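You operate a simulated robot arm through the tools that you are given. There is no shell and no other tool. Be economical: measure what you need, move in short steps, check, and stop when the job is done.

You are at the controls of a simulated robot arm. One attempt, no reset.

## Task
Wash the bush named on the wash card clean in the parts washer, then switch it off.
Fine: run it with the lid shut; leave the bush inside and the lid shut; the other bushes stay.

Only the result counts: the job must be done as asked and must still hold three seconds after the hand-in. Knocking over, shifting, dropping, spilling or breaking anything else fails it. A push-on lid holds only when it is set on centred and level and pressed home; a screw cap is set on level and turned clockwise until tight.

## Robot
A 7-joint arm with a two-finger parallel gripper, fixed in place. Base frame: the origin is at the foot of the arm, x ahead of it, y to its left, z up; the work surface is at about z = 860. Lengths are in mm, angles in rad, forces in N, time in s.
With the tool pointing down near the work surface it reaches from about 240 to 680 mm from the base axis. Its first joint turns from -1.152 to 1.152 rad. Payload 2.4 kg.
Tool frame: the origin (TCP) lies between the finger pads and is the grasp point; the fingertips stand 30 mm ahead of it; z points along the fingers, y is the line along which they close. Largest opening 94 mm; finger width 28, thickness 10; the body of the gripper, 50 by 96 mm, starts 55 mm behind the TCP.
Orientation is told as [roll, pitch, yaw] about the base's x, y, z axes, in that order, counted from this pose: with the fingers straight down and closing along the base's y, the tool's x points along the base's -x, its y along +y and its z along -z.

## Interface
- The arm moves only by the tool send_rows. Its argument "series" is a list of rows, each a list of 3 entries, a list of its own where there are three numbers: the shift along the tool's x, y, z in mm, then the turn, a rotation vector about the tool's x, y, z in rad, then the opening, from 0 (shut) to 1 (fully open). In form: [[[x, y, z], [wx, wy, wz], jaw], ...]. A call has 1 to 20 rows; each row shifts and turns the commanded pose from where the row before left it, along the tool's axes as they then stand. Each row takes 0.2 s and may step no farther than 50 mm and 0.15 rad from the row before; otherwise, or with a gripper value out of range, the whole call is refused. Where a pose cannot be reached the arm comes as near as it can. A force on the tool above 40 N (or 10 N above the force at the start of the call, whichever is more), or a blocked arm, ends the call early, and 0.2 s more pass. Each finger travels about 153 mm/s and halts on what it meets, pressing with about 44 N; the grip force reading is that of the motor and also rises with nothing between the fingers. The clock runs only during rows and for 0.2 s after the last one: add rows that do not move to give the fingers time. It gives the time, the measured TCP pose, the force on the tool (base axes), the opening and the grip force at its end, in the units of the frame above (readings bear some noise).
- Cameras (640 x 400 px; columns grow to the right, rows downward): "scene" is fixed at [46.9, 493.7, 1428.1]; the picture's right is [-0.56, -0.83, 0.00], its down [-0.59, 0.40, -0.70] and it looks along [0.58, -0.40, -0.71] (base axes); focal length 253 px, centre (320, 200). "wrist" rides on the gripper at [76, 14, -102] in the tool frame; the picture's right is [-0.18, 0.98, 0.00], its down [-0.75, -0.14, -0.64] and it looks along [-0.63, -0.12, 0.77] (tool axes); focal length 243 px, centre (320, 200).
- camera(camera): a new picture of that camera. It takes no simulated time.
- point_at(camera, pixels): for up to 12 pixels [column, row] of the newest picture of that camera ("zoom" is the newest enlarged one), the place [x, y, z] in the base frame of the surface seen there, good to about 2 mm. It takes no simulated time.
- enlarge(camera, box): a new picture of the part [left, top, right, bottom] of that camera's present view, enlarged. It takes no simulated time.
- close_job(): hands the job in; it is judged then, once.

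Work in short steps. Measure before you move; look again where a grasp or a placing could have gone wrong, and mend it. You have 80 turns and 38 pictures in all, those below and enlarged ones among them. Open the gripper and draw the arm clear of the work before you hand the job in, unless the task says otherwise; then end with one line.

The tools are called after "Request:" as a command line: name --argument value ..., lists and objects as JSON in quotes. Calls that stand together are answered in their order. send_rows: Moves the arm, as the interface text tells. Its arguments: {"type":"object","properties":{"series":{"type":"array","items":{"type":"array"}}},"required":["series"]} The other tools are called the same way: camera (camera) takes a picture; point_at (camera, pixels) gives the place of the surface under pixels of a picture; enlarge (camera, box) takes an enlarged picture of a part of a camera's view; close_job () hands the job in.

At the start:

```text
t: 0.0
tcp_pos: [333.3, 33.8, 1203.0]
ee_rot: [0.001, 0.001, 0.0]
ft_force: [-0.3, -0.5, 0.2]
grip_width: 93.9
finger_force: 0.0
```

scene: 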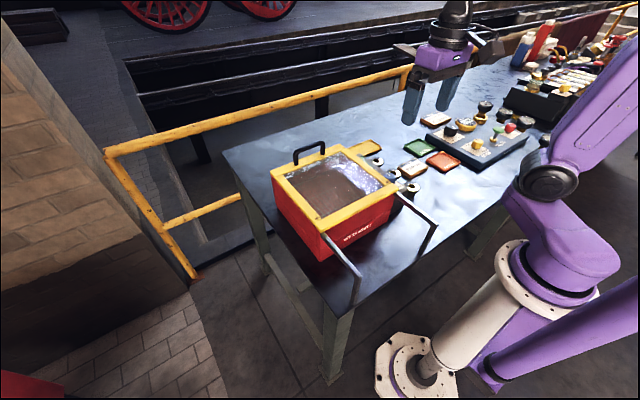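
wrist: 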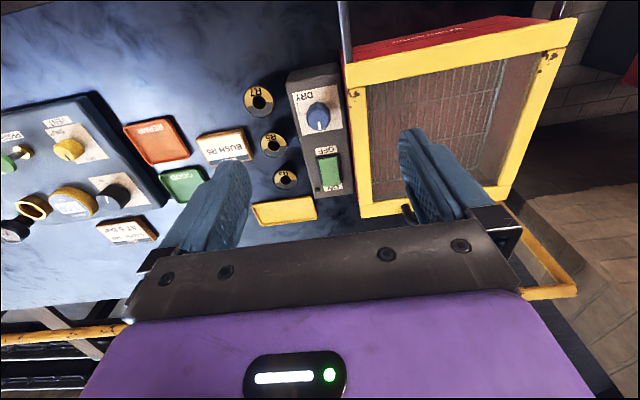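

The wrist view shows a card near (222,145), three bushes near (260,100), (273,143), (286,178), and a control panel with a knob and a rocker. I'll enlarge that area to read them.

Request:
enlarge --camera "wrist" --box '[180, 60, 360, 230]'

Request:
enlarge --camera "scene" --box '[250, 120, 470, 290]'

```text
2.35 times, centred on (270, 145) of wrist
```

zoom: 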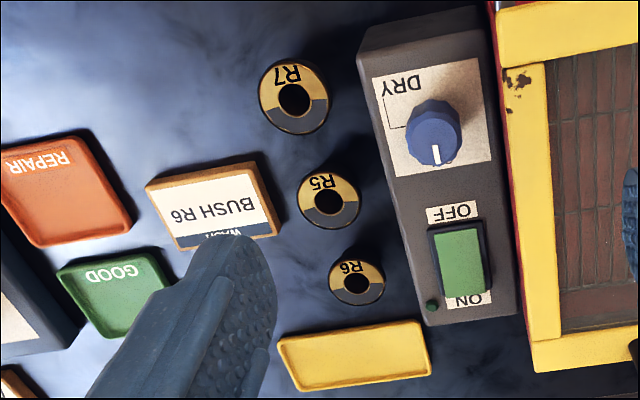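

```text
2.35 times, centred on (360, 205) of scene
```

zoom: 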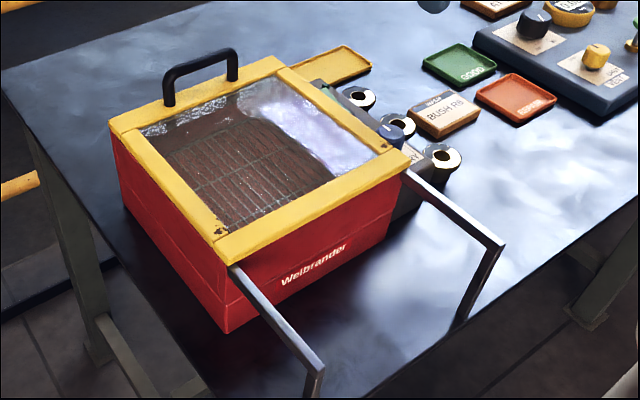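

The card reads BUSH R6, which is the bush nearest the yellow tray. I'll measure the bushes, the panel and the washer using the wrist and zoomed scene views.

Request:
point_at --camera "wrist" --pixels '[[280, 183], [291, 184], [285, 174], [276, 146], [261, 100], [318, 117], [322, 160], [332, 183], [329, 165], [302, 200], [300, 85], [344, 205]]'

Request:
point_at --camera "zoom" --pixels '[[170, 72], [232, 53], [168, 98], [235, 75], [222, 250], [400, 160], [120, 120], [270, 65], [490, 240], [310, 365], [250, 160], [355, 97]]'

Request:
enlarge --camera "wrist" --box '[280, 60, 360, 110]'

```text
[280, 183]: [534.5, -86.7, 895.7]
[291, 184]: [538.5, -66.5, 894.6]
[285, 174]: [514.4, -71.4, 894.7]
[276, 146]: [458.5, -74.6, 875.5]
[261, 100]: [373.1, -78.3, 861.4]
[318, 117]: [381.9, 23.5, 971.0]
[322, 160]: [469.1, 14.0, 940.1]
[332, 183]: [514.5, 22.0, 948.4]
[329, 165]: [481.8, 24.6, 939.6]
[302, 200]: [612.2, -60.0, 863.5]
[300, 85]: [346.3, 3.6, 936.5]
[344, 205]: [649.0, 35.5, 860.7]
```

```text
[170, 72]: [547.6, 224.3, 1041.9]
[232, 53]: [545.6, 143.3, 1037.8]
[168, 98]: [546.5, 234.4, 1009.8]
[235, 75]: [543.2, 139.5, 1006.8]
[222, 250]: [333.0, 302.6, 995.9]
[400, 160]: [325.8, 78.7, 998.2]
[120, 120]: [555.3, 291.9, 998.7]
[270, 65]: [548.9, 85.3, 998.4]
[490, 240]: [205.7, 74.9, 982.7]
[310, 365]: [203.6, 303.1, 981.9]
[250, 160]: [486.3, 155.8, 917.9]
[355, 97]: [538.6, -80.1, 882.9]
```

```text
8.00 times, centred on (320, 85) of wrist
```

zoom: 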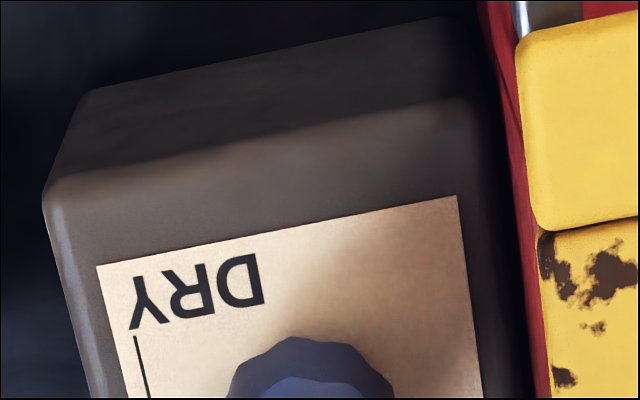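

R6's centre is near (530,-78). The lid top is at z≈998 with its handle at x≈546, and rails stick out toward the base. I need to know how the lid moves, so I'll look closely at its near edge.

Request:
enlarge --camera "scene" --box '[310, 170, 450, 290]'

Request:
enlarge --camera "wrist" --box '[330, 0, 590, 220]'

```text
3.33 times, centred on (380, 230) of scene
```

zoom: 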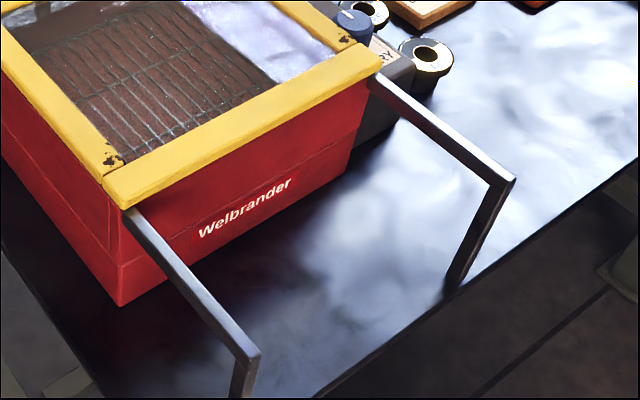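

```text
1.82 times, centred on (460, 110) of wrist
```

zoom: 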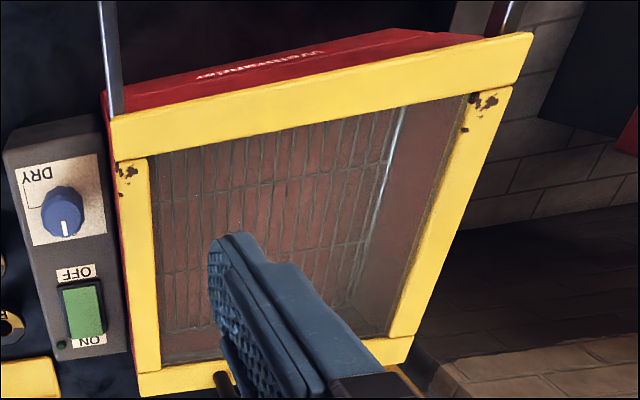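

The lid rests on two rails and shows no hinge, so it probably slides toward the base. The rest of the knob's scale is hidden behind the knob, so I'll move over it and tilt the camera to look straight down.

Request:
send_rows --series '[[[-45, 0, 0], [0, 0, 0], 1], [[-45, 0, 0], [0, 0, 0], 1], [[-40, -10, 20], [0, 0, 0], 1], [[0, 0, 0], [0, 0.13, 0], 1], [[0, 0, 0], [0, 0.13, 0], 1], [[0, 0, 0], [0, 0.13, 0], 1], [[0, 0, 0], [0, 0.13, 0], 1], [[0, 0, 0], [0, 0.13, 0], 1], [[0, 0, 0], [0, 0, 0], 1]]'

Request:
camera --camera "wrist"

```text
t: 2.0
tcp_pos: [430.6, 14.2, 1181.8]
ee_rot: [0.001, 0.651, 0.001]
ft_force: [0.5, 0.5, 0.3]
grip_width: 94.1
finger_force: 0.0
out of reach, approached as far as the arm can: row 8
```

```text
30 pictures are left
```

wrist: 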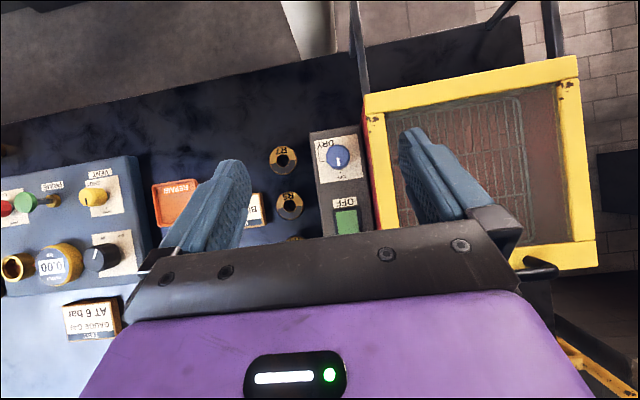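

Request:
enlarge --camera "wrist" --box '[265, 120, 385, 240]'

```text
3.33 times, centred on (325, 180) of wrist
```

zoom: 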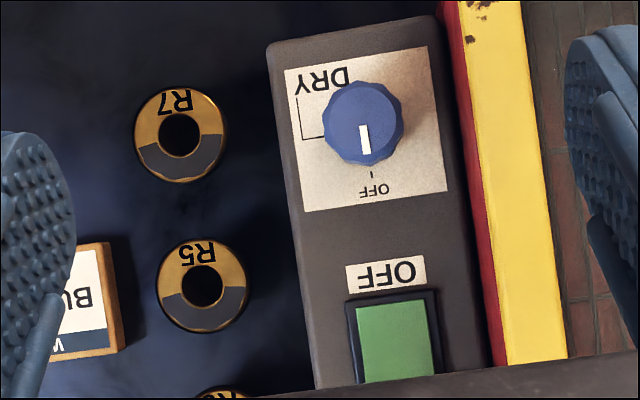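

The knob is only a dryer switch (OFF/DRY) and it points to OFF, so I'll leave it alone. The rocker is the washer's power. I'll level the tool and move it beyond the handle with the fingers shut.

Request:
send_rows --series '[[[0, 0, 0], [0, -0.13, 0], 1], [[0, 0, 0], [0, -0.13, 0], 1], [[0, 0, 0], [0, -0.13, 0], 1], [[0, 0, 0], [0, -0.13, 0], 1], [[0, 0, 0], [0, -0.13, 0], 1], [[-35, 35, 0], [0, 0, 0], 0.5], [[-35, 35, 0], [0, 0, 0], 0], [[-35, 35, 0], [0, 0, 0], 0], [[-35, 35, 0], [0, 0, 0], 0], [[-25, 33, 40], [0, 0, 0], 0], [[0, 0, 0], [0, 0, 0], 0]]'

Request:
camera --camera "wrist"

Request:
enlarge --camera "scene" --box '[260, 110, 400, 220]'

```text
refused: row 10 steps farther than a row can; nothing moved
```

```text
28 pictures are left
```

wrist: 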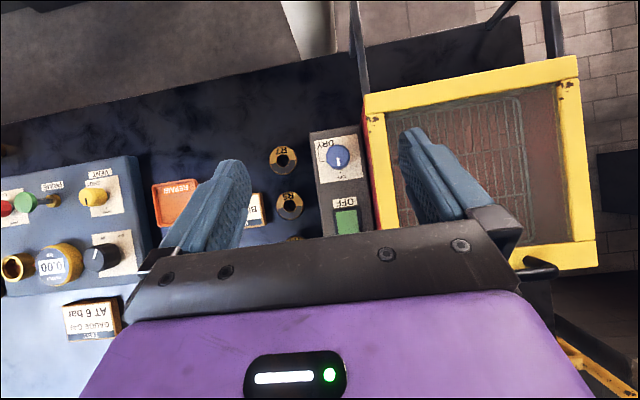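

```text
3.64 times, centred on (330, 165) of scene
```

zoom: 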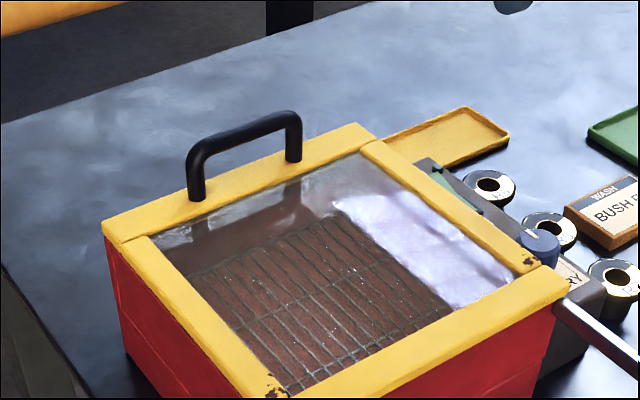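

The call was refused because the last row's step was too long, so I'll split it.

Request:
send_rows --series '[[[0, 0, 0], [0, -0.13, 0], 1], [[0, 0, 0], [0, -0.13, 0], 1], [[0, 0, 0], [0, -0.13, 0], 1], [[0, 0, 0], [0, -0.13, 0], 1], [[0, 0, 0], [0, -0.13, 0], 1], [[-33, 34, 0], [0, 0, 0], 0.5], [[-33, 34, 0], [0, 0, 0], 0], [[-33, 34, 0], [0, 0, 0], 0], [[-33, 34, 0], [0, 0, 0], 0], [[-30, 37, 0], [0, 0, 0], 0], [[0, 0, 40], [0, 0, 0], 0], [[0, 0, 0], [0, 0, 0], 0]]'

Request:
point_at --camera "zoom" --pixels '[[246, 128], [196, 150], [292, 120], [185, 210], [200, 235], [370, 165]]'

```text
t: 4.6
tcp_pos: [592.2, 189.7, 1142.7]
ee_rot: [-0.001, -0.001, 0.003]
ft_force: [0.1, 1.0, 0.1]
grip_width: 0.0
finger_force: 32.4
```

```text
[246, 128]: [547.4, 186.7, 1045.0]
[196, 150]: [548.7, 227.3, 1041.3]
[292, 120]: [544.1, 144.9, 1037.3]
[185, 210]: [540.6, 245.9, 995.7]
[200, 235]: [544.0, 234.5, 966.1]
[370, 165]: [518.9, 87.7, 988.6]
```

The handle bar is centred at about (547,187) with its top at z≈1045. I'll lower so the tips reach z≈1020, then push gently toward the base.

Request:
send_rows --series '[[[0, -2, 45], [0, 0, 0], 0], [[0, 0, 45], [0, 0, 0], 0], [[0, 0, 5], [0, 0, 0], 0], [[15, 0, 0], [0, 0, 0], 0], [[8, 0, 0], [0, 0, 0], 0], [[8, 0, 0], [0, 0, 0], 0], [[8, 0, 0], [0, 0, 0], 0], [[8, 0, 0], [0, 0, 0], 0]]'

Request:
enlarge --camera "scene" --box '[230, 90, 450, 260]'

```text
t: 6.4
tcp_pos: [546.1, 185.6, 1047.5]
ee_rot: [0.0, -0.001, 0.001]
ft_force: [1.0, -0.6, 0.4]
grip_width: 0.0
finger_force: 33.4
```

```text
2.35 times, centred on (340, 175) of scene
```

zoom: 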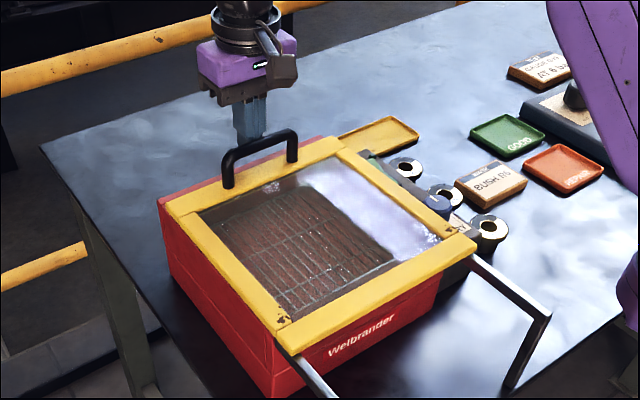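

The lid slid freely by about 20 mm, so it is a sliding lid. I'll keep pushing.

Request:
send_rows --series '[[[12, 0, 0], [0, 0, 0], 0], [[12, 0, 0], [0, 0, 0], 0], [[12, 0, 0], [0, 0, 0], 0], [[12, 0, 0], [0, 0, 0], 0], [[12, 0, 0], [0, 0, 0], 0], [[12, 0, 0], [0, 0, 0], 0], [[12, 0, 0], [0, 0, 0], 0], [[12, 0, 0], [0, 0, 0], 0], [[12, 0, 0], [0, 0, 0], 0], [[12, 0, 0], [0, 0, 0], 0], [[12, 0, 0], [0, 0, 0], 0]]'

Request:
enlarge --camera "scene" --box '[230, 90, 450, 260]'

```text
t: 8.8
tcp_pos: [413.2, 184.9, 1047.0]
ee_rot: [0.0, -0.001, 0.001]
ft_force: [1.6, -0.6, 0.6]
grip_width: 0.0
finger_force: 33.5
```

```text
2.35 times, centred on (340, 175) of scene
```

zoom: 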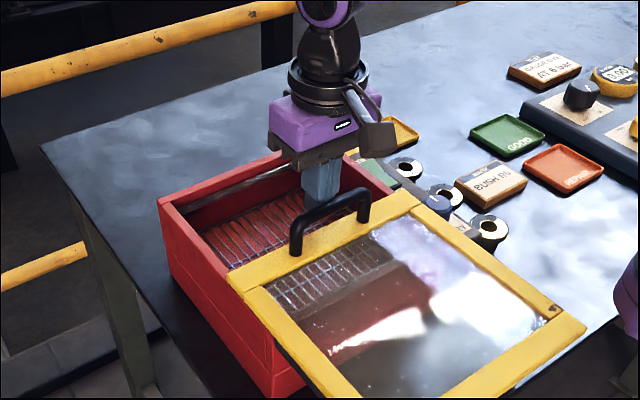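

The lid is about 153 mm open, which is enough. I'll back off, rise, open the fingers and move toward R6 to measure it.

Request:
send_rows --series '[[[-8, 0, 0], [0, 0, 0], 0], [[0, 0, -50], [0, 0, 0], 0], [[0, 0, -50], [0, 0, 0], 0], [[0, -45, 0], [0, 0, 0], 0.6], [[0, -45, 0], [0, 0, 0], 0.6], [[0, -45, 0], [0, 0, 0], 0.6], [[0, -45, 0], [0, 0, 0], 0.6], [[0, -45, 0], [0, 0, 0], 0.6], [[0, -37, 0], [0, 0, 0], 0.6], [[0, 0, 0], [0, 0, 0], 0.6]]'

Request:
camera --camera "wrist"

```text
t: 11.0
tcp_pos: [419.8, -77.0, 1146.9]
ee_rot: [0.0, -0.001, -0.001]
ft_force: [-0.6, -0.2, -0.4]
grip_width: 56.5
finger_force: 0.0
```

```text
24 pictures are left
```

wrist: 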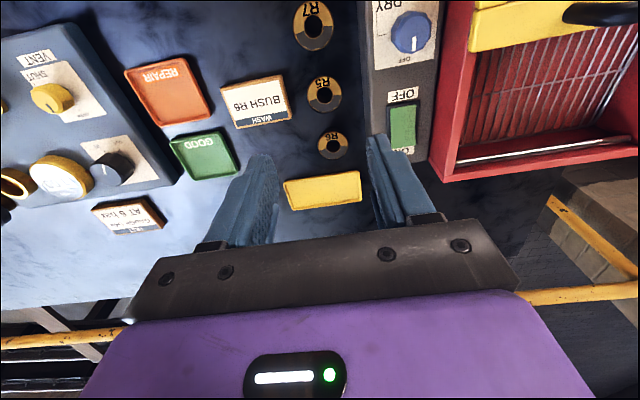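

I'll enlarge R6 for exact edges, then measure the panel and the basket.

Request:
enlarge --camera "wrist" --box '[290, 60, 450, 180]'

Request:
point_at --camera "wrist" --pixels '[[550, 90], [500, 100], [560, 60], [540, 125], [540, 153], [450, 120], [466, 150], [634, 130], [545, 45], [600, 55]]'

```text
3.33 times, centred on (370, 120) of wrist
```

zoom: 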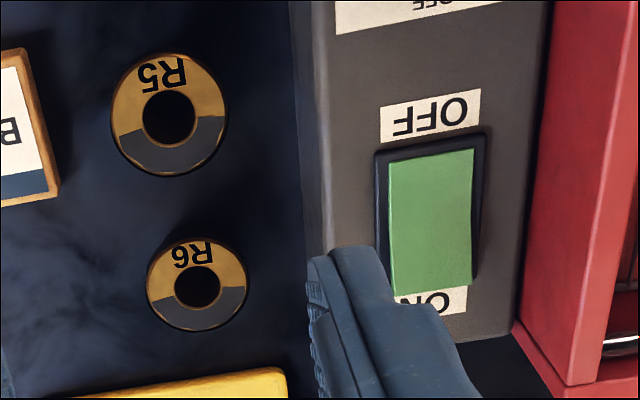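

```text
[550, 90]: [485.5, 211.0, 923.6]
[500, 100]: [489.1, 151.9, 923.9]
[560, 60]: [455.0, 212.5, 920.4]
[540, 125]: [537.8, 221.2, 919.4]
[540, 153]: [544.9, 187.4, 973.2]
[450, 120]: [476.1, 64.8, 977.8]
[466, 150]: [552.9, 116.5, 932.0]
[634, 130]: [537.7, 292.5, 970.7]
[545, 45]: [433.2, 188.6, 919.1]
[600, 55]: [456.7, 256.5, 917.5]
```

Request:
point_at --camera "zoom" --pixels '[[152, 285], [243, 285], [197, 242], [195, 325], [300, 200], [325, 200], [430, 180], [430, 220], [430, 270], [390, 220], [473, 220], [170, 120]]'

```text
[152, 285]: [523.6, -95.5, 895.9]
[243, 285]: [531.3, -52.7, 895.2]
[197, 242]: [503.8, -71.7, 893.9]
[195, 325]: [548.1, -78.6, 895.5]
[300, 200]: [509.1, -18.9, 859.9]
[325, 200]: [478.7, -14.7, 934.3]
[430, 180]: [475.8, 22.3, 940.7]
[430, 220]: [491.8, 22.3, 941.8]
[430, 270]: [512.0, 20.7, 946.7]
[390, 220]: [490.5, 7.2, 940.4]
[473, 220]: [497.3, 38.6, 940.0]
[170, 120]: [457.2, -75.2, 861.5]
```

R6 is centred at about (527,-74.5), is about 44 mm across and its top is at z≈895.5. The panel wall at y≈-17 leaves clearance, so I'll move above it and descend.

Request:
send_rows --series '[[[-40, 2.5, 0], [0, 0, 0], 0.66], [[-40, 0, 0], [0, 0, 0], 0.66], [[-27.2, 0, 0], [0, 0, 0], 0.66], [[0, 0, 50], [0, 0, 0], 0.66], [[0, 0, 50], [0, 0, 0], 0.66], [[0, 0, 50], [0, 0, 0], 0.66], [[0, 0, 40], [0, 0, 0], 0.66], [[0, 0, 0], [0, 0, 0], 0.66]]'

Request:
camera --camera "wrist"

```text
t: 12.8
tcp_pos: [529.2, -73.3, 956.9]
ee_rot: [-0.001, 0.0, 0.0]
ft_force: [-0.4, 0.2, 0.4]
grip_width: 62.1
finger_force: 0.1
```

```text
22 pictures are left
```

wrist: 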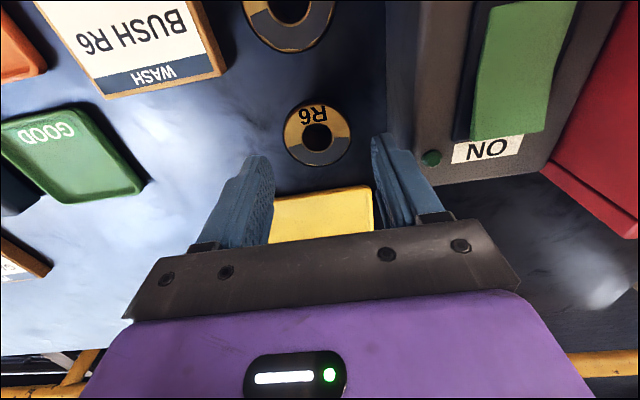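

R6 sits centred between the fingers at (317,138). I'll descend to z≈896 and close.

Request:
send_rows --series '[[[2, -1, 30], [0, 0, 0], 0.66], [[0, 0, 20], [0, 0, 0], 0.66], [[0, 0, 10], [0, 0, 0], 0.66], [[0, 0, 0], [0, 0, 0], 0.4], [[0, 0, 0], [0, 0, 0], 0.2], [[0, 0, 0], [0, 0, 0], 0.2]]'

```text
t: 14.2
tcp_pos: [526.3, -73.9, 898.8]
ee_rot: [0.0, -0.001, 0.001]
ft_force: [-1.7, -1.5, 10.5]
grip_width: 49.4
finger_force: 44.1
```

The fingers stopped at 49.4 mm, slightly more than I measured at the top, so the base may be flanged. I'll lift a little and look.

Request:
send_rows --series '[[[0, 0, -20], [0, 0, 0], 0.2], [[0, 0, -40], [0, 0, 0], 0.2], [[0, 0, 0], [0, 0, 0], 0.2]]'

Request:
camera --camera "wrist"

Request:
enlarge --camera "scene" --box '[330, 90, 490, 210]'

```text
t: 15.0
tcp_pos: [526.4, -73.7, 958.3]
ee_rot: [0.001, 0.002, 0.0]
ft_force: [0.3, 0.7, -2.5]
grip_width: 49.1
finger_force: 43.9
```

```text
21 pictures are left
```

wrist: 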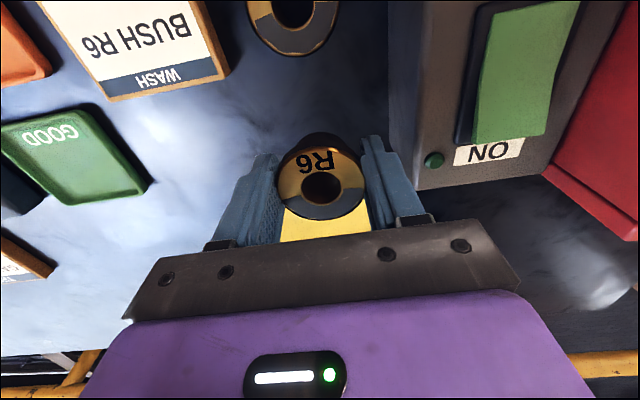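

```text
3.33 times, centred on (410, 150) of scene
```

zoom: 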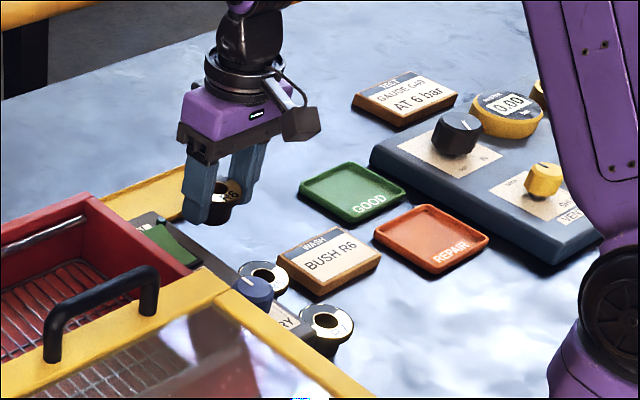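

R6 is held firmly. I'll lift to z≈1110, carry it over the open basket at (482,185) and lower toward the floor at z≈922.

Request:
send_rows --series '[[[0, 0, -50], [0, 0, 0], 0.2], [[0, 0, -50], [0, 0, 0], 0.2], [[0, 0, -50], [0, 0, 0], 0.2], [[10, 43, 0], [0, 0, 0], 0.2], [[10, 43, 0], [0, 0, 0], 0.2], [[10, 43, 0], [0, 0, 0], 0.2], [[10, 43, 0], [0, 0, 0], 0.2], [[5, 43, 0], [0, 0, 0], 0.2], [[0, 44, 0], [0, 0, 0], 0.2], [[0, 0, 40], [0, 0, 0], 0.2], [[0, 0, 40], [0, 0, 0], 0.2], [[0, 0, 0], [0, 0, 0], 0.2]]'

Request:
camera --camera "scene"

```text
t: 17.6
tcp_pos: [482.3, 186.2, 1027.1]
ee_rot: [0.0, 0.001, -0.001]
ft_force: [0.4, -0.7, -2.0]
grip_width: 49.2
finger_force: 44.2
```

```text
19 pictures are left
```

scene: 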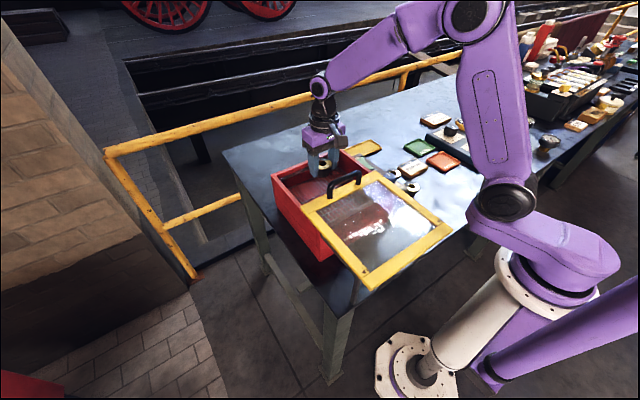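

The path is clear, so I'll lower the bush to the grating in small steps, watching the force.

Request:
send_rows --series '[[[0, 0, 30], [0, 0, 0], 0.2], [[0, 0, 25], [0, 0, 0], 0.2], [[0, 0, 6], [0, 0, 0], 0.2], [[0, 0, 3], [0, 0, 0], 0.2], [[0, 0, 2], [0, 0, 0], 0.2], [[0, 0, 0], [0, 0, 0], 0.2]]'

```text
t: 19.0
tcp_pos: [482.0, 184.6, 960.7]
ee_rot: [-0.001, 0.001, 0.001]
ft_force: [-1.4, -1.1, 2.0]
grip_width: 49.5
finger_force: 43.7
```

The force changed from -2 to +2 N at z=960.7, so the bush is touching the grating. I'll press slightly, release and rise.

Request:
send_rows --series '[[[0, 0, 1], [0, 0, 0], 0.2], [[0, 0, 0], [0, 0, 0], 0.55], [[0, 0, 0], [0, 0, 0], 0.66], [[0, 0, 0], [0, 0, 0], 0.66], [[0, 0, -25], [0, 0, 0], 0.66], [[0, 0, -50], [0, 0, 0], 0.66], [[0, 0, -50], [0, 0, 0], 0.66], [[0, 0, -30], [0, 0, 0], 0.66], [[45, 0, 0], [0, 0, 0], 0.3], [[45, 0, 0], [0, 0, 0], 0], [[40, 0, 0], [0, 0, 0], 0]]'

Request:
camera --camera "wrist"

```text
t: 21.4
tcp_pos: [352.3, 183.8, 1115.0]
ee_rot: [0.0, 0.0, 0.0]
ft_force: [0.6, -0.2, -0.6]
grip_width: 0.0
finger_force: 32.7
```

```text
18 pictures are left
```

wrist: 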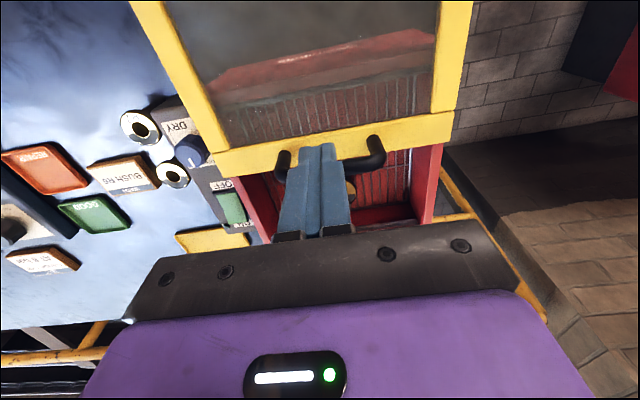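

The bush is standing in the basket. The fingers are now shut on the base side of the handle, so I'll lower to z≈1047 and push the lid forward to close it.

Request:
send_rows --series '[[[0, 2, 40], [0, 0, 0], 0], [[0, 0, 28], [0, 0, 0], 0], [[-15, 0, 0], [0, 0, 0], 0], [[-12, 0, 0], [0, 0, 0], 0], [[-12, 0, 0], [0, 0, 0], 0], [[-12, 0, 0], [0, 0, 0], 0], [[-12, 0, 0], [0, 0, 0], 0], [[-12, 0, 0], [0, 0, 0], 0], [[-12, 0, 0], [0, 0, 0], 0], [[-12, 0, 0], [0, 0, 0], 0], [[-12, 0, 0], [0, 0, 0], 0], [[-12, 0, 0], [0, 0, 0], 0], [[-12, 0, 0], [0, 0, 0], 0], [[-12, 0, 0], [0, 0, 0], 0], [[-12, 0, 0], [0, 0, 0], 0], [[0, 0, 0], [0, 0, 0], 0]]'

Request:
enlarge --camera "scene" --box '[230, 90, 450, 260]'

```text
t: 24.8
tcp_pos: [512.6, 186.5, 1046.5]
ee_rot: [0.001, -0.001, -0.001]
ft_force: [0.7, -0.3, 0.3]
grip_width: 0.2
finger_force: 33.1
```

```text
2.35 times, centred on (340, 175) of scene
```

zoom: 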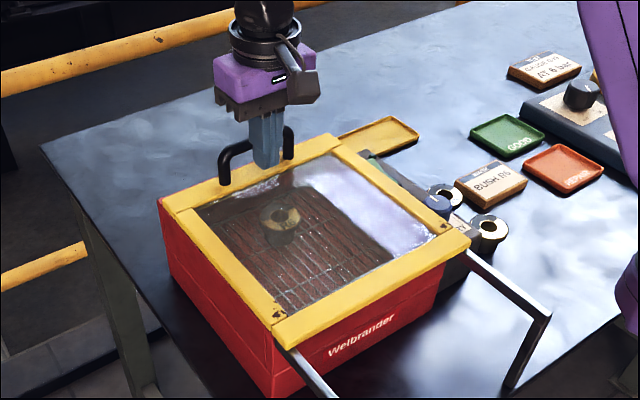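

The bush is visible through the glass and the lid is nearly closed. I'll push on in small steps to the stop.

Request:
send_rows --series '[[[-6, 0, 0], [0, 0, 0], 0], [[-5, 0, 0], [0, 0, 0], 0], [[-3, 0, 0], [0, 0, 0], 0], [[-2, 0, 0], [0, 0, 0], 0], [[-2, 0, 0], [0, 0, 0], 0], [[-2, 0, 0], [0, 0, 0], 0], [[0, 0, 0], [0, 0, 0], 0]]'

Request:
enlarge --camera "scene" --box '[230, 90, 450, 260]'

```text
t: 26.4
tcp_pos: [529.6, 186.3, 1048.0]
ee_rot: [-0.001, 0.001, -0.001]
ft_force: [-5.9, -1.5, 1.9]
grip_width: 0.1
finger_force: 32.9
```

```text
2.35 times, centred on (340, 175) of scene
```

zoom: 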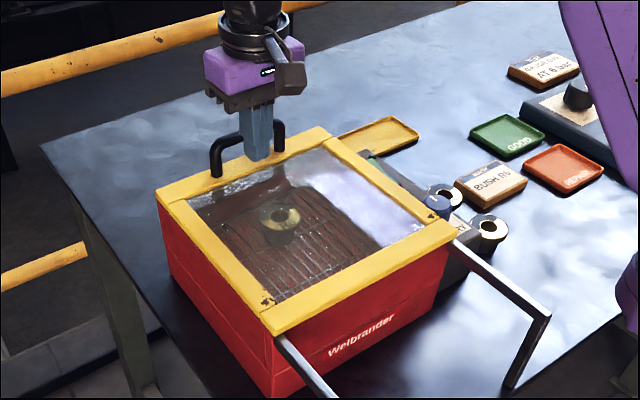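

The lid hit its stop (-5.9 N, position held), so it is shut. I'll leave the handle, rise and go above the ON end of the rocker at about (507,22).

Request:
send_rows --series '[[[11, 0, 0], [0, 0, 0], 0], [[0, 0, -50], [0, 0, 0], 0], [[0, 0, -20], [0, 0, 0], 0], [[3, -42, 0], [0, 0, 0], 0], [[3, -42, 0], [0, 0, 0], 0], [[3, -40, 0], [0, 0, 0], 0], [[5, -40, 0], [0, 0, 0], 0], [[0, 0, 50], [0, 0, 0], 0], [[0, 0, 40], [0, 0, 0], 0], [[0, 0, 0], [0, 0, 0], 0]]'

Request:
camera --camera "wrist"

```text
t: 28.6
tcp_pos: [505.6, 23.3, 1025.4]
ee_rot: [0.0, 0.0, 0.0]
ft_force: [0.1, 0.2, -0.4]
grip_width: 0.1
finger_force: 32.8
```

```text
15 pictures are left
```

wrist: 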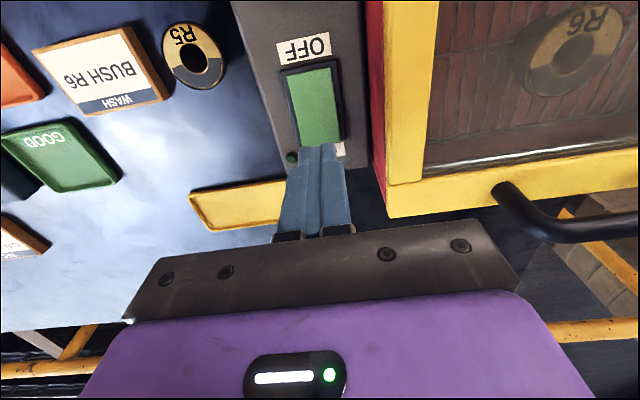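

The fingertips are lined up over the rocker's ON half at (318,145). I'll press down step by step.

Request:
send_rows --series '[[[0, 0, 30], [0, 0, 0], 0], [[0, 0, 12], [0, 0, 0], 0], [[0, 0, 4], [0, 0, 0], 0], [[0, 0, 3], [0, 0, 0], 0], [[0, 0, 3], [0, 0, 0], 0], [[0, 0, 2], [0, 0, 0], 0]]'

Request:
enlarge --camera "wrist" --box '[240, 20, 400, 180]'

```text
t: 30.1
tcp_pos: [506.2, 21.6, 975.9]
ee_rot: [0.002, -0.007, -0.001]
ft_force: [-1.6, -0.5, 8.4]
grip_width: 0.0
finger_force: 32.8
stopped in row 6: the force on the tool passed its limit (the readings are from after the stop); the commanded pose is now the measured one
```

```text
2.50 times, centred on (320, 100) of wrist
```

zoom: 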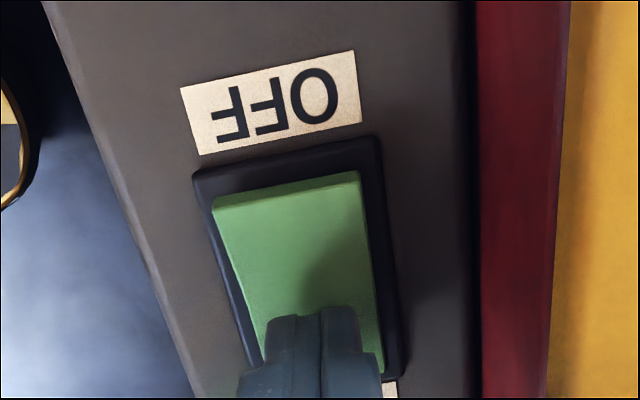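

A force peak stopped the press. I'll lift off and check the rocker and the lamp.

Request:
send_rows --series '[[[0, 0, -40], [0, 0, 0], 0], [[40, 0, -40], [0, 0, 0], 0]]'

Request:
enlarge --camera "wrist" --box '[200, 20, 560, 240]'

```text
refused: row 2 steps farther than a row can; nothing moved
```

```text
1.78 times, centred on (380, 130) of wrist
```

zoom: 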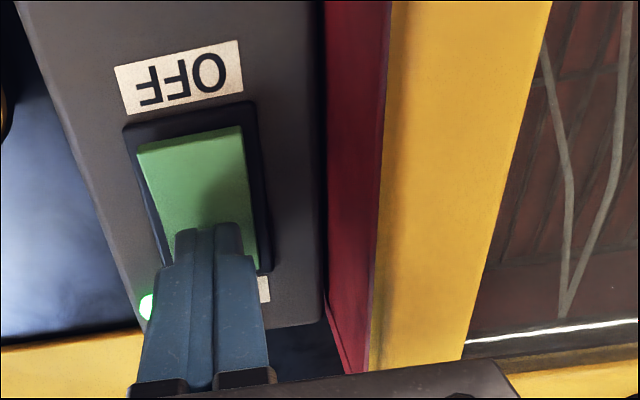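

The lamp is lit and water jets show inside, so it is running. I'll lift off, move back above the OFF end, and wait while it washes.

Request:
send_rows --series '[[[0, 0, -45], [0, 0, 0], 0], [[26, 0, 0], [0, 0, 0], 0], [[0, 0, 0], [0, 0, 0], 0], [[0, 0, 0], [0, 0, 0], 0], [[0, 0, 0], [0, 0, 0], 0], [[0, 0, 0], [0, 0, 0], 0], [[0, 0, 0], [0, 0, 0], 0], [[0, 0, 0], [0, 0, 0], 0], [[0, 0, 0], [0, 0, 0], 0], [[0, 0, 0], [0, 0, 0], 0], [[0, 0, 0], [0, 0, 0], 0], [[0, 0, 0], [0, 0, 0], 0]]'

Request:
camera --camera "wrist"

Request:
enlarge --camera "scene" --box '[270, 130, 410, 230]'

```text
t: 32.7
tcp_pos: [480.6, 21.3, 1020.9]
ee_rot: [0.0, -0.003, 0.0]
ft_force: [0.5, -0.2, -0.2]
grip_width: 0.0
finger_force: 33.2
```

```text
12 pictures are left
```

wrist: 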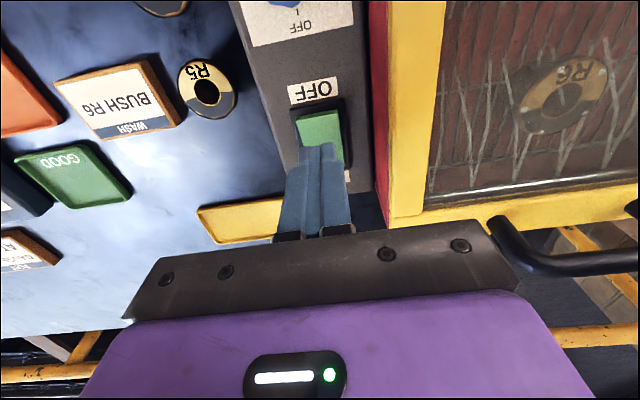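

```text
4.00 times, centred on (340, 180) of scene
```

zoom: 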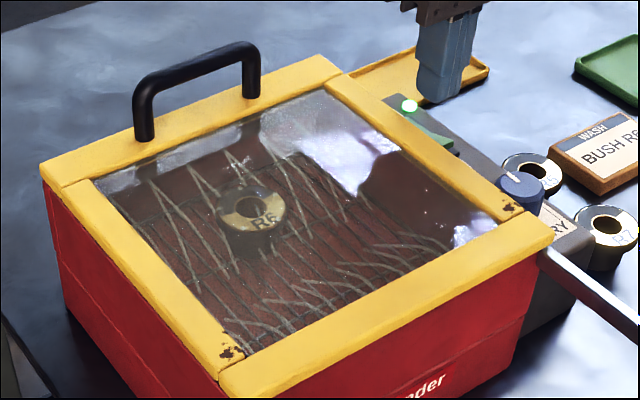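

It is running with spray over R6, which still looks grimy. I'll wait longer.

Request:
send_rows --series '[[[0, 0, 0], [0, 0, 0], 0], [[0, 0, 0], [0, 0, 0], 0], [[0, 0, 0], [0, 0, 0], 0], [[0, 0, 0], [0, 0, 0], 0], [[0, 0, 0], [0, 0, 0], 0], [[0, 0, 0], [0, 0, 0], 0], [[0, 0, 0], [0, 0, 0], 0], [[0, 0, 0], [0, 0, 0], 0], [[0, 0, 0], [0, 0, 0], 0], [[0, 0, 0], [0, 0, 0], 0], [[0, 0, 0], [0, 0, 0], 0], [[0, 0, 0], [0, 0, 0], 0], [[0, 0, 0], [0, 0, 0], 0], [[0, 0, 0], [0, 0, 0], 0], [[0, 0, 0], [0, 0, 0], 0], [[0, 0, 0], [0, 0, 0], 0], [[0, 0, 0], [0, 0, 0], 0], [[0, 0, 0], [0, 0, 0], 0], [[0, 0, 0], [0, 0, 0], 0], [[0, 0, 0], [0, 0, 0], 0]]'

Request:
enlarge --camera "wrist" --box '[440, 20, 640, 180]'

```text
t: 36.9
tcp_pos: [480.1, 22.4, 1020.9]
ee_rot: [0.0, -0.004, 0.001]
ft_force: [0.1, 0.3, 0.0]
grip_width: 0.0
finger_force: 32.6
```

```text
2.50 times, centred on (540, 100) of wrist
```

zoom: 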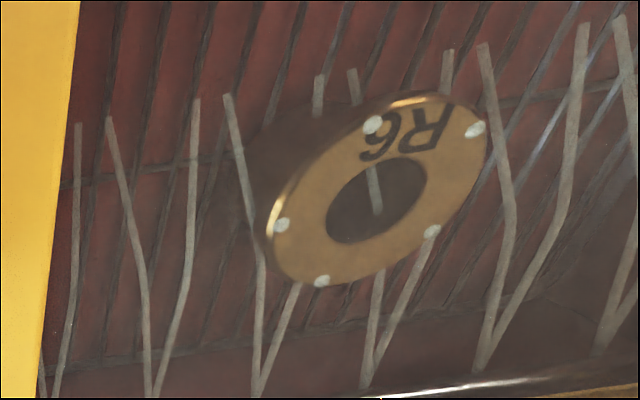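

The black grime on R6's face has gone, and white spots now show at its edge. I'll wait another cycle to see whether the picture settles.

Request:
send_rows --series '[[[0, 0, 0], [0, 0, 0], 0], [[0, 0, 0], [0, 0, 0], 0], [[0, 0, 0], [0, 0, 0], 0], [[0, 0, 0], [0, 0, 0], 0], [[0, 0, 0], [0, 0, 0], 0], [[0, 0, 0], [0, 0, 0], 0], [[0, 0, 0], [0, 0, 0], 0], [[0, 0, 0], [0, 0, 0], 0], [[0, 0, 0], [0, 0, 0], 0], [[0, 0, 0], [0, 0, 0], 0], [[0, 0, 0], [0, 0, 0], 0], [[0, 0, 0], [0, 0, 0], 0], [[0, 0, 0], [0, 0, 0], 0], [[0, 0, 0], [0, 0, 0], 0], [[0, 0, 0], [0, 0, 0], 0], [[0, 0, 0], [0, 0, 0], 0], [[0, 0, 0], [0, 0, 0], 0], [[0, 0, 0], [0, 0, 0], 0], [[0, 0, 0], [0, 0, 0], 0], [[0, 0, 0], [0, 0, 0], 0]]'

Request:
enlarge --camera "wrist" --box '[440, 20, 640, 180]'

```text
t: 41.1
tcp_pos: [480.5, 23.0, 1019.6]
ee_rot: [0.0, -0.003, 0.0]
ft_force: [0.7, -0.4, 0.3]
grip_width: 0.0
finger_force: 33.1
```

```text
2.50 times, centred on (540, 100) of wrist
```

zoom: 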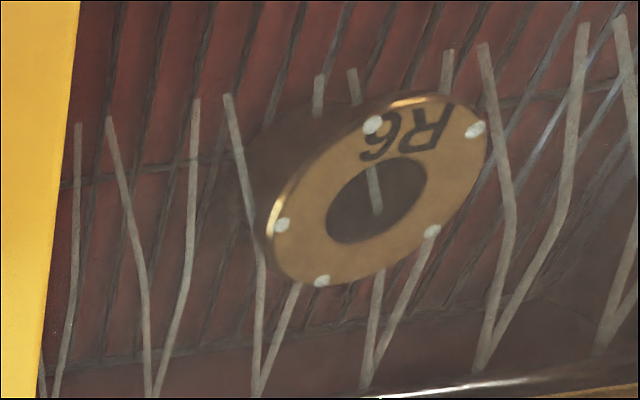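

Nothing changed, so R6 is clean and only wet. I'll press the OFF end of the rocker, since the fingers are already above it at x≈480.

Request:
send_rows --series '[[[2, -1, 30], [0, 0, 0], 0], [[0, 0, 8], [0, 0, 0], 0], [[0, 0, 3], [0, 0, 0], 0], [[0, 0, 3], [0, 0, 0], 0], [[0, 0, 3], [0, 0, 0], 0], [[0, 0, 2], [0, 0, 0], 0]]'

Request:
enlarge --camera "scene" --box '[270, 130, 410, 230]'

```text
t: 42.4
tcp_pos: [479.1, 21.5, 975.6]
ee_rot: [0.001, -0.002, 0.001]
ft_force: [-5.4, -0.3, 11.4]
grip_width: 0.1
finger_force: 33.0
stopped in row 6: the force on the tool passed its limit (the readings are from after the stop); the commanded pose is now the measured one
```

```text
4.00 times, centred on (340, 180) of scene
```

zoom: 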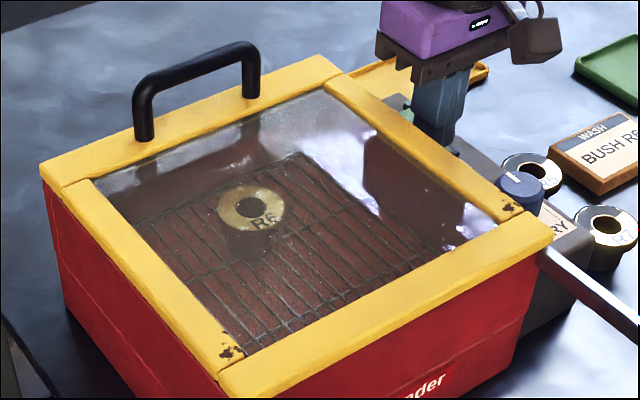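

The spray has stopped and R6's face is clean. I'll lift clear, open the gripper and check everything once more.

Request:
send_rows --series '[[[0, 0, -45], [0, 0, 0], 0], [[0, 0, -50], [0, 0, 0], 0], [[0, 0, -50], [0, 0, 0], 0.3], [[45, 0, -15], [0, 0, 0], 0.7], [[45, 0, 0], [0, 0, 0], 1], [[40, 0, 0], [0, 0, 0], 1], [[0, 0, 0], [0, 0, 0], 1]]'

Request:
camera --camera "wrist"

Request:
enlarge --camera "scene" --box '[250, 120, 470, 290]'

Request:
point_at --camera "zoom" --pixels '[[170, 72], [232, 53], [222, 250], [400, 160]]'

```text
t: 44.0
tcp_pos: [348.6, 21.2, 1134.5]
ee_rot: [0.0, -0.004, 0.001]
ft_force: [-0.4, -0.9, 0.4]
grip_width: 94.3
finger_force: 0.0
```

```text
7 pictures are left
```

wrist: 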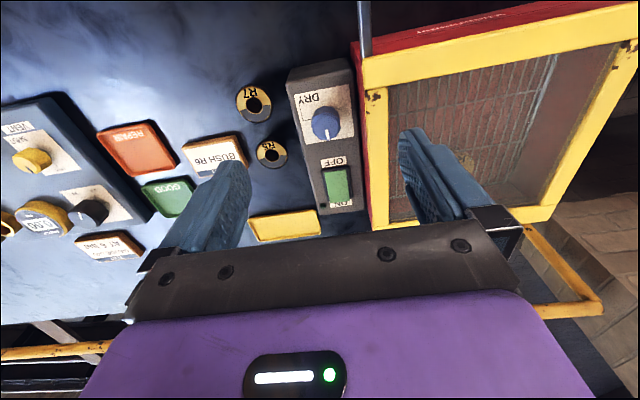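

```text
2.35 times, centred on (360, 205) of scene
```

zoom: 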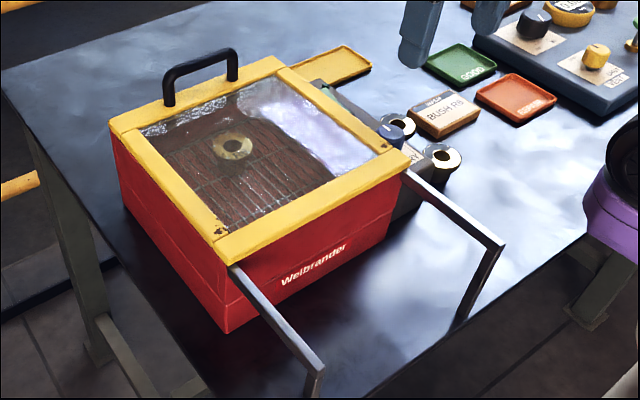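

```text
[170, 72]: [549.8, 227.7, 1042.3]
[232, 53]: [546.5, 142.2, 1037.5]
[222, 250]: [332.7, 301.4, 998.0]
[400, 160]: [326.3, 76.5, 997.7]
```

The lid is back at its starting coordinates, the lamp is dark, the spray has stopped, and R6 is clean inside. The other bushes have not moved and the arm is clear, so I'll hand in.

Request:
close_job

```text
The job is handed in.
```

Bush R6 is washed clean and left inside the washer, with the lid shut and the washer switched off; the other bushes were not moved.
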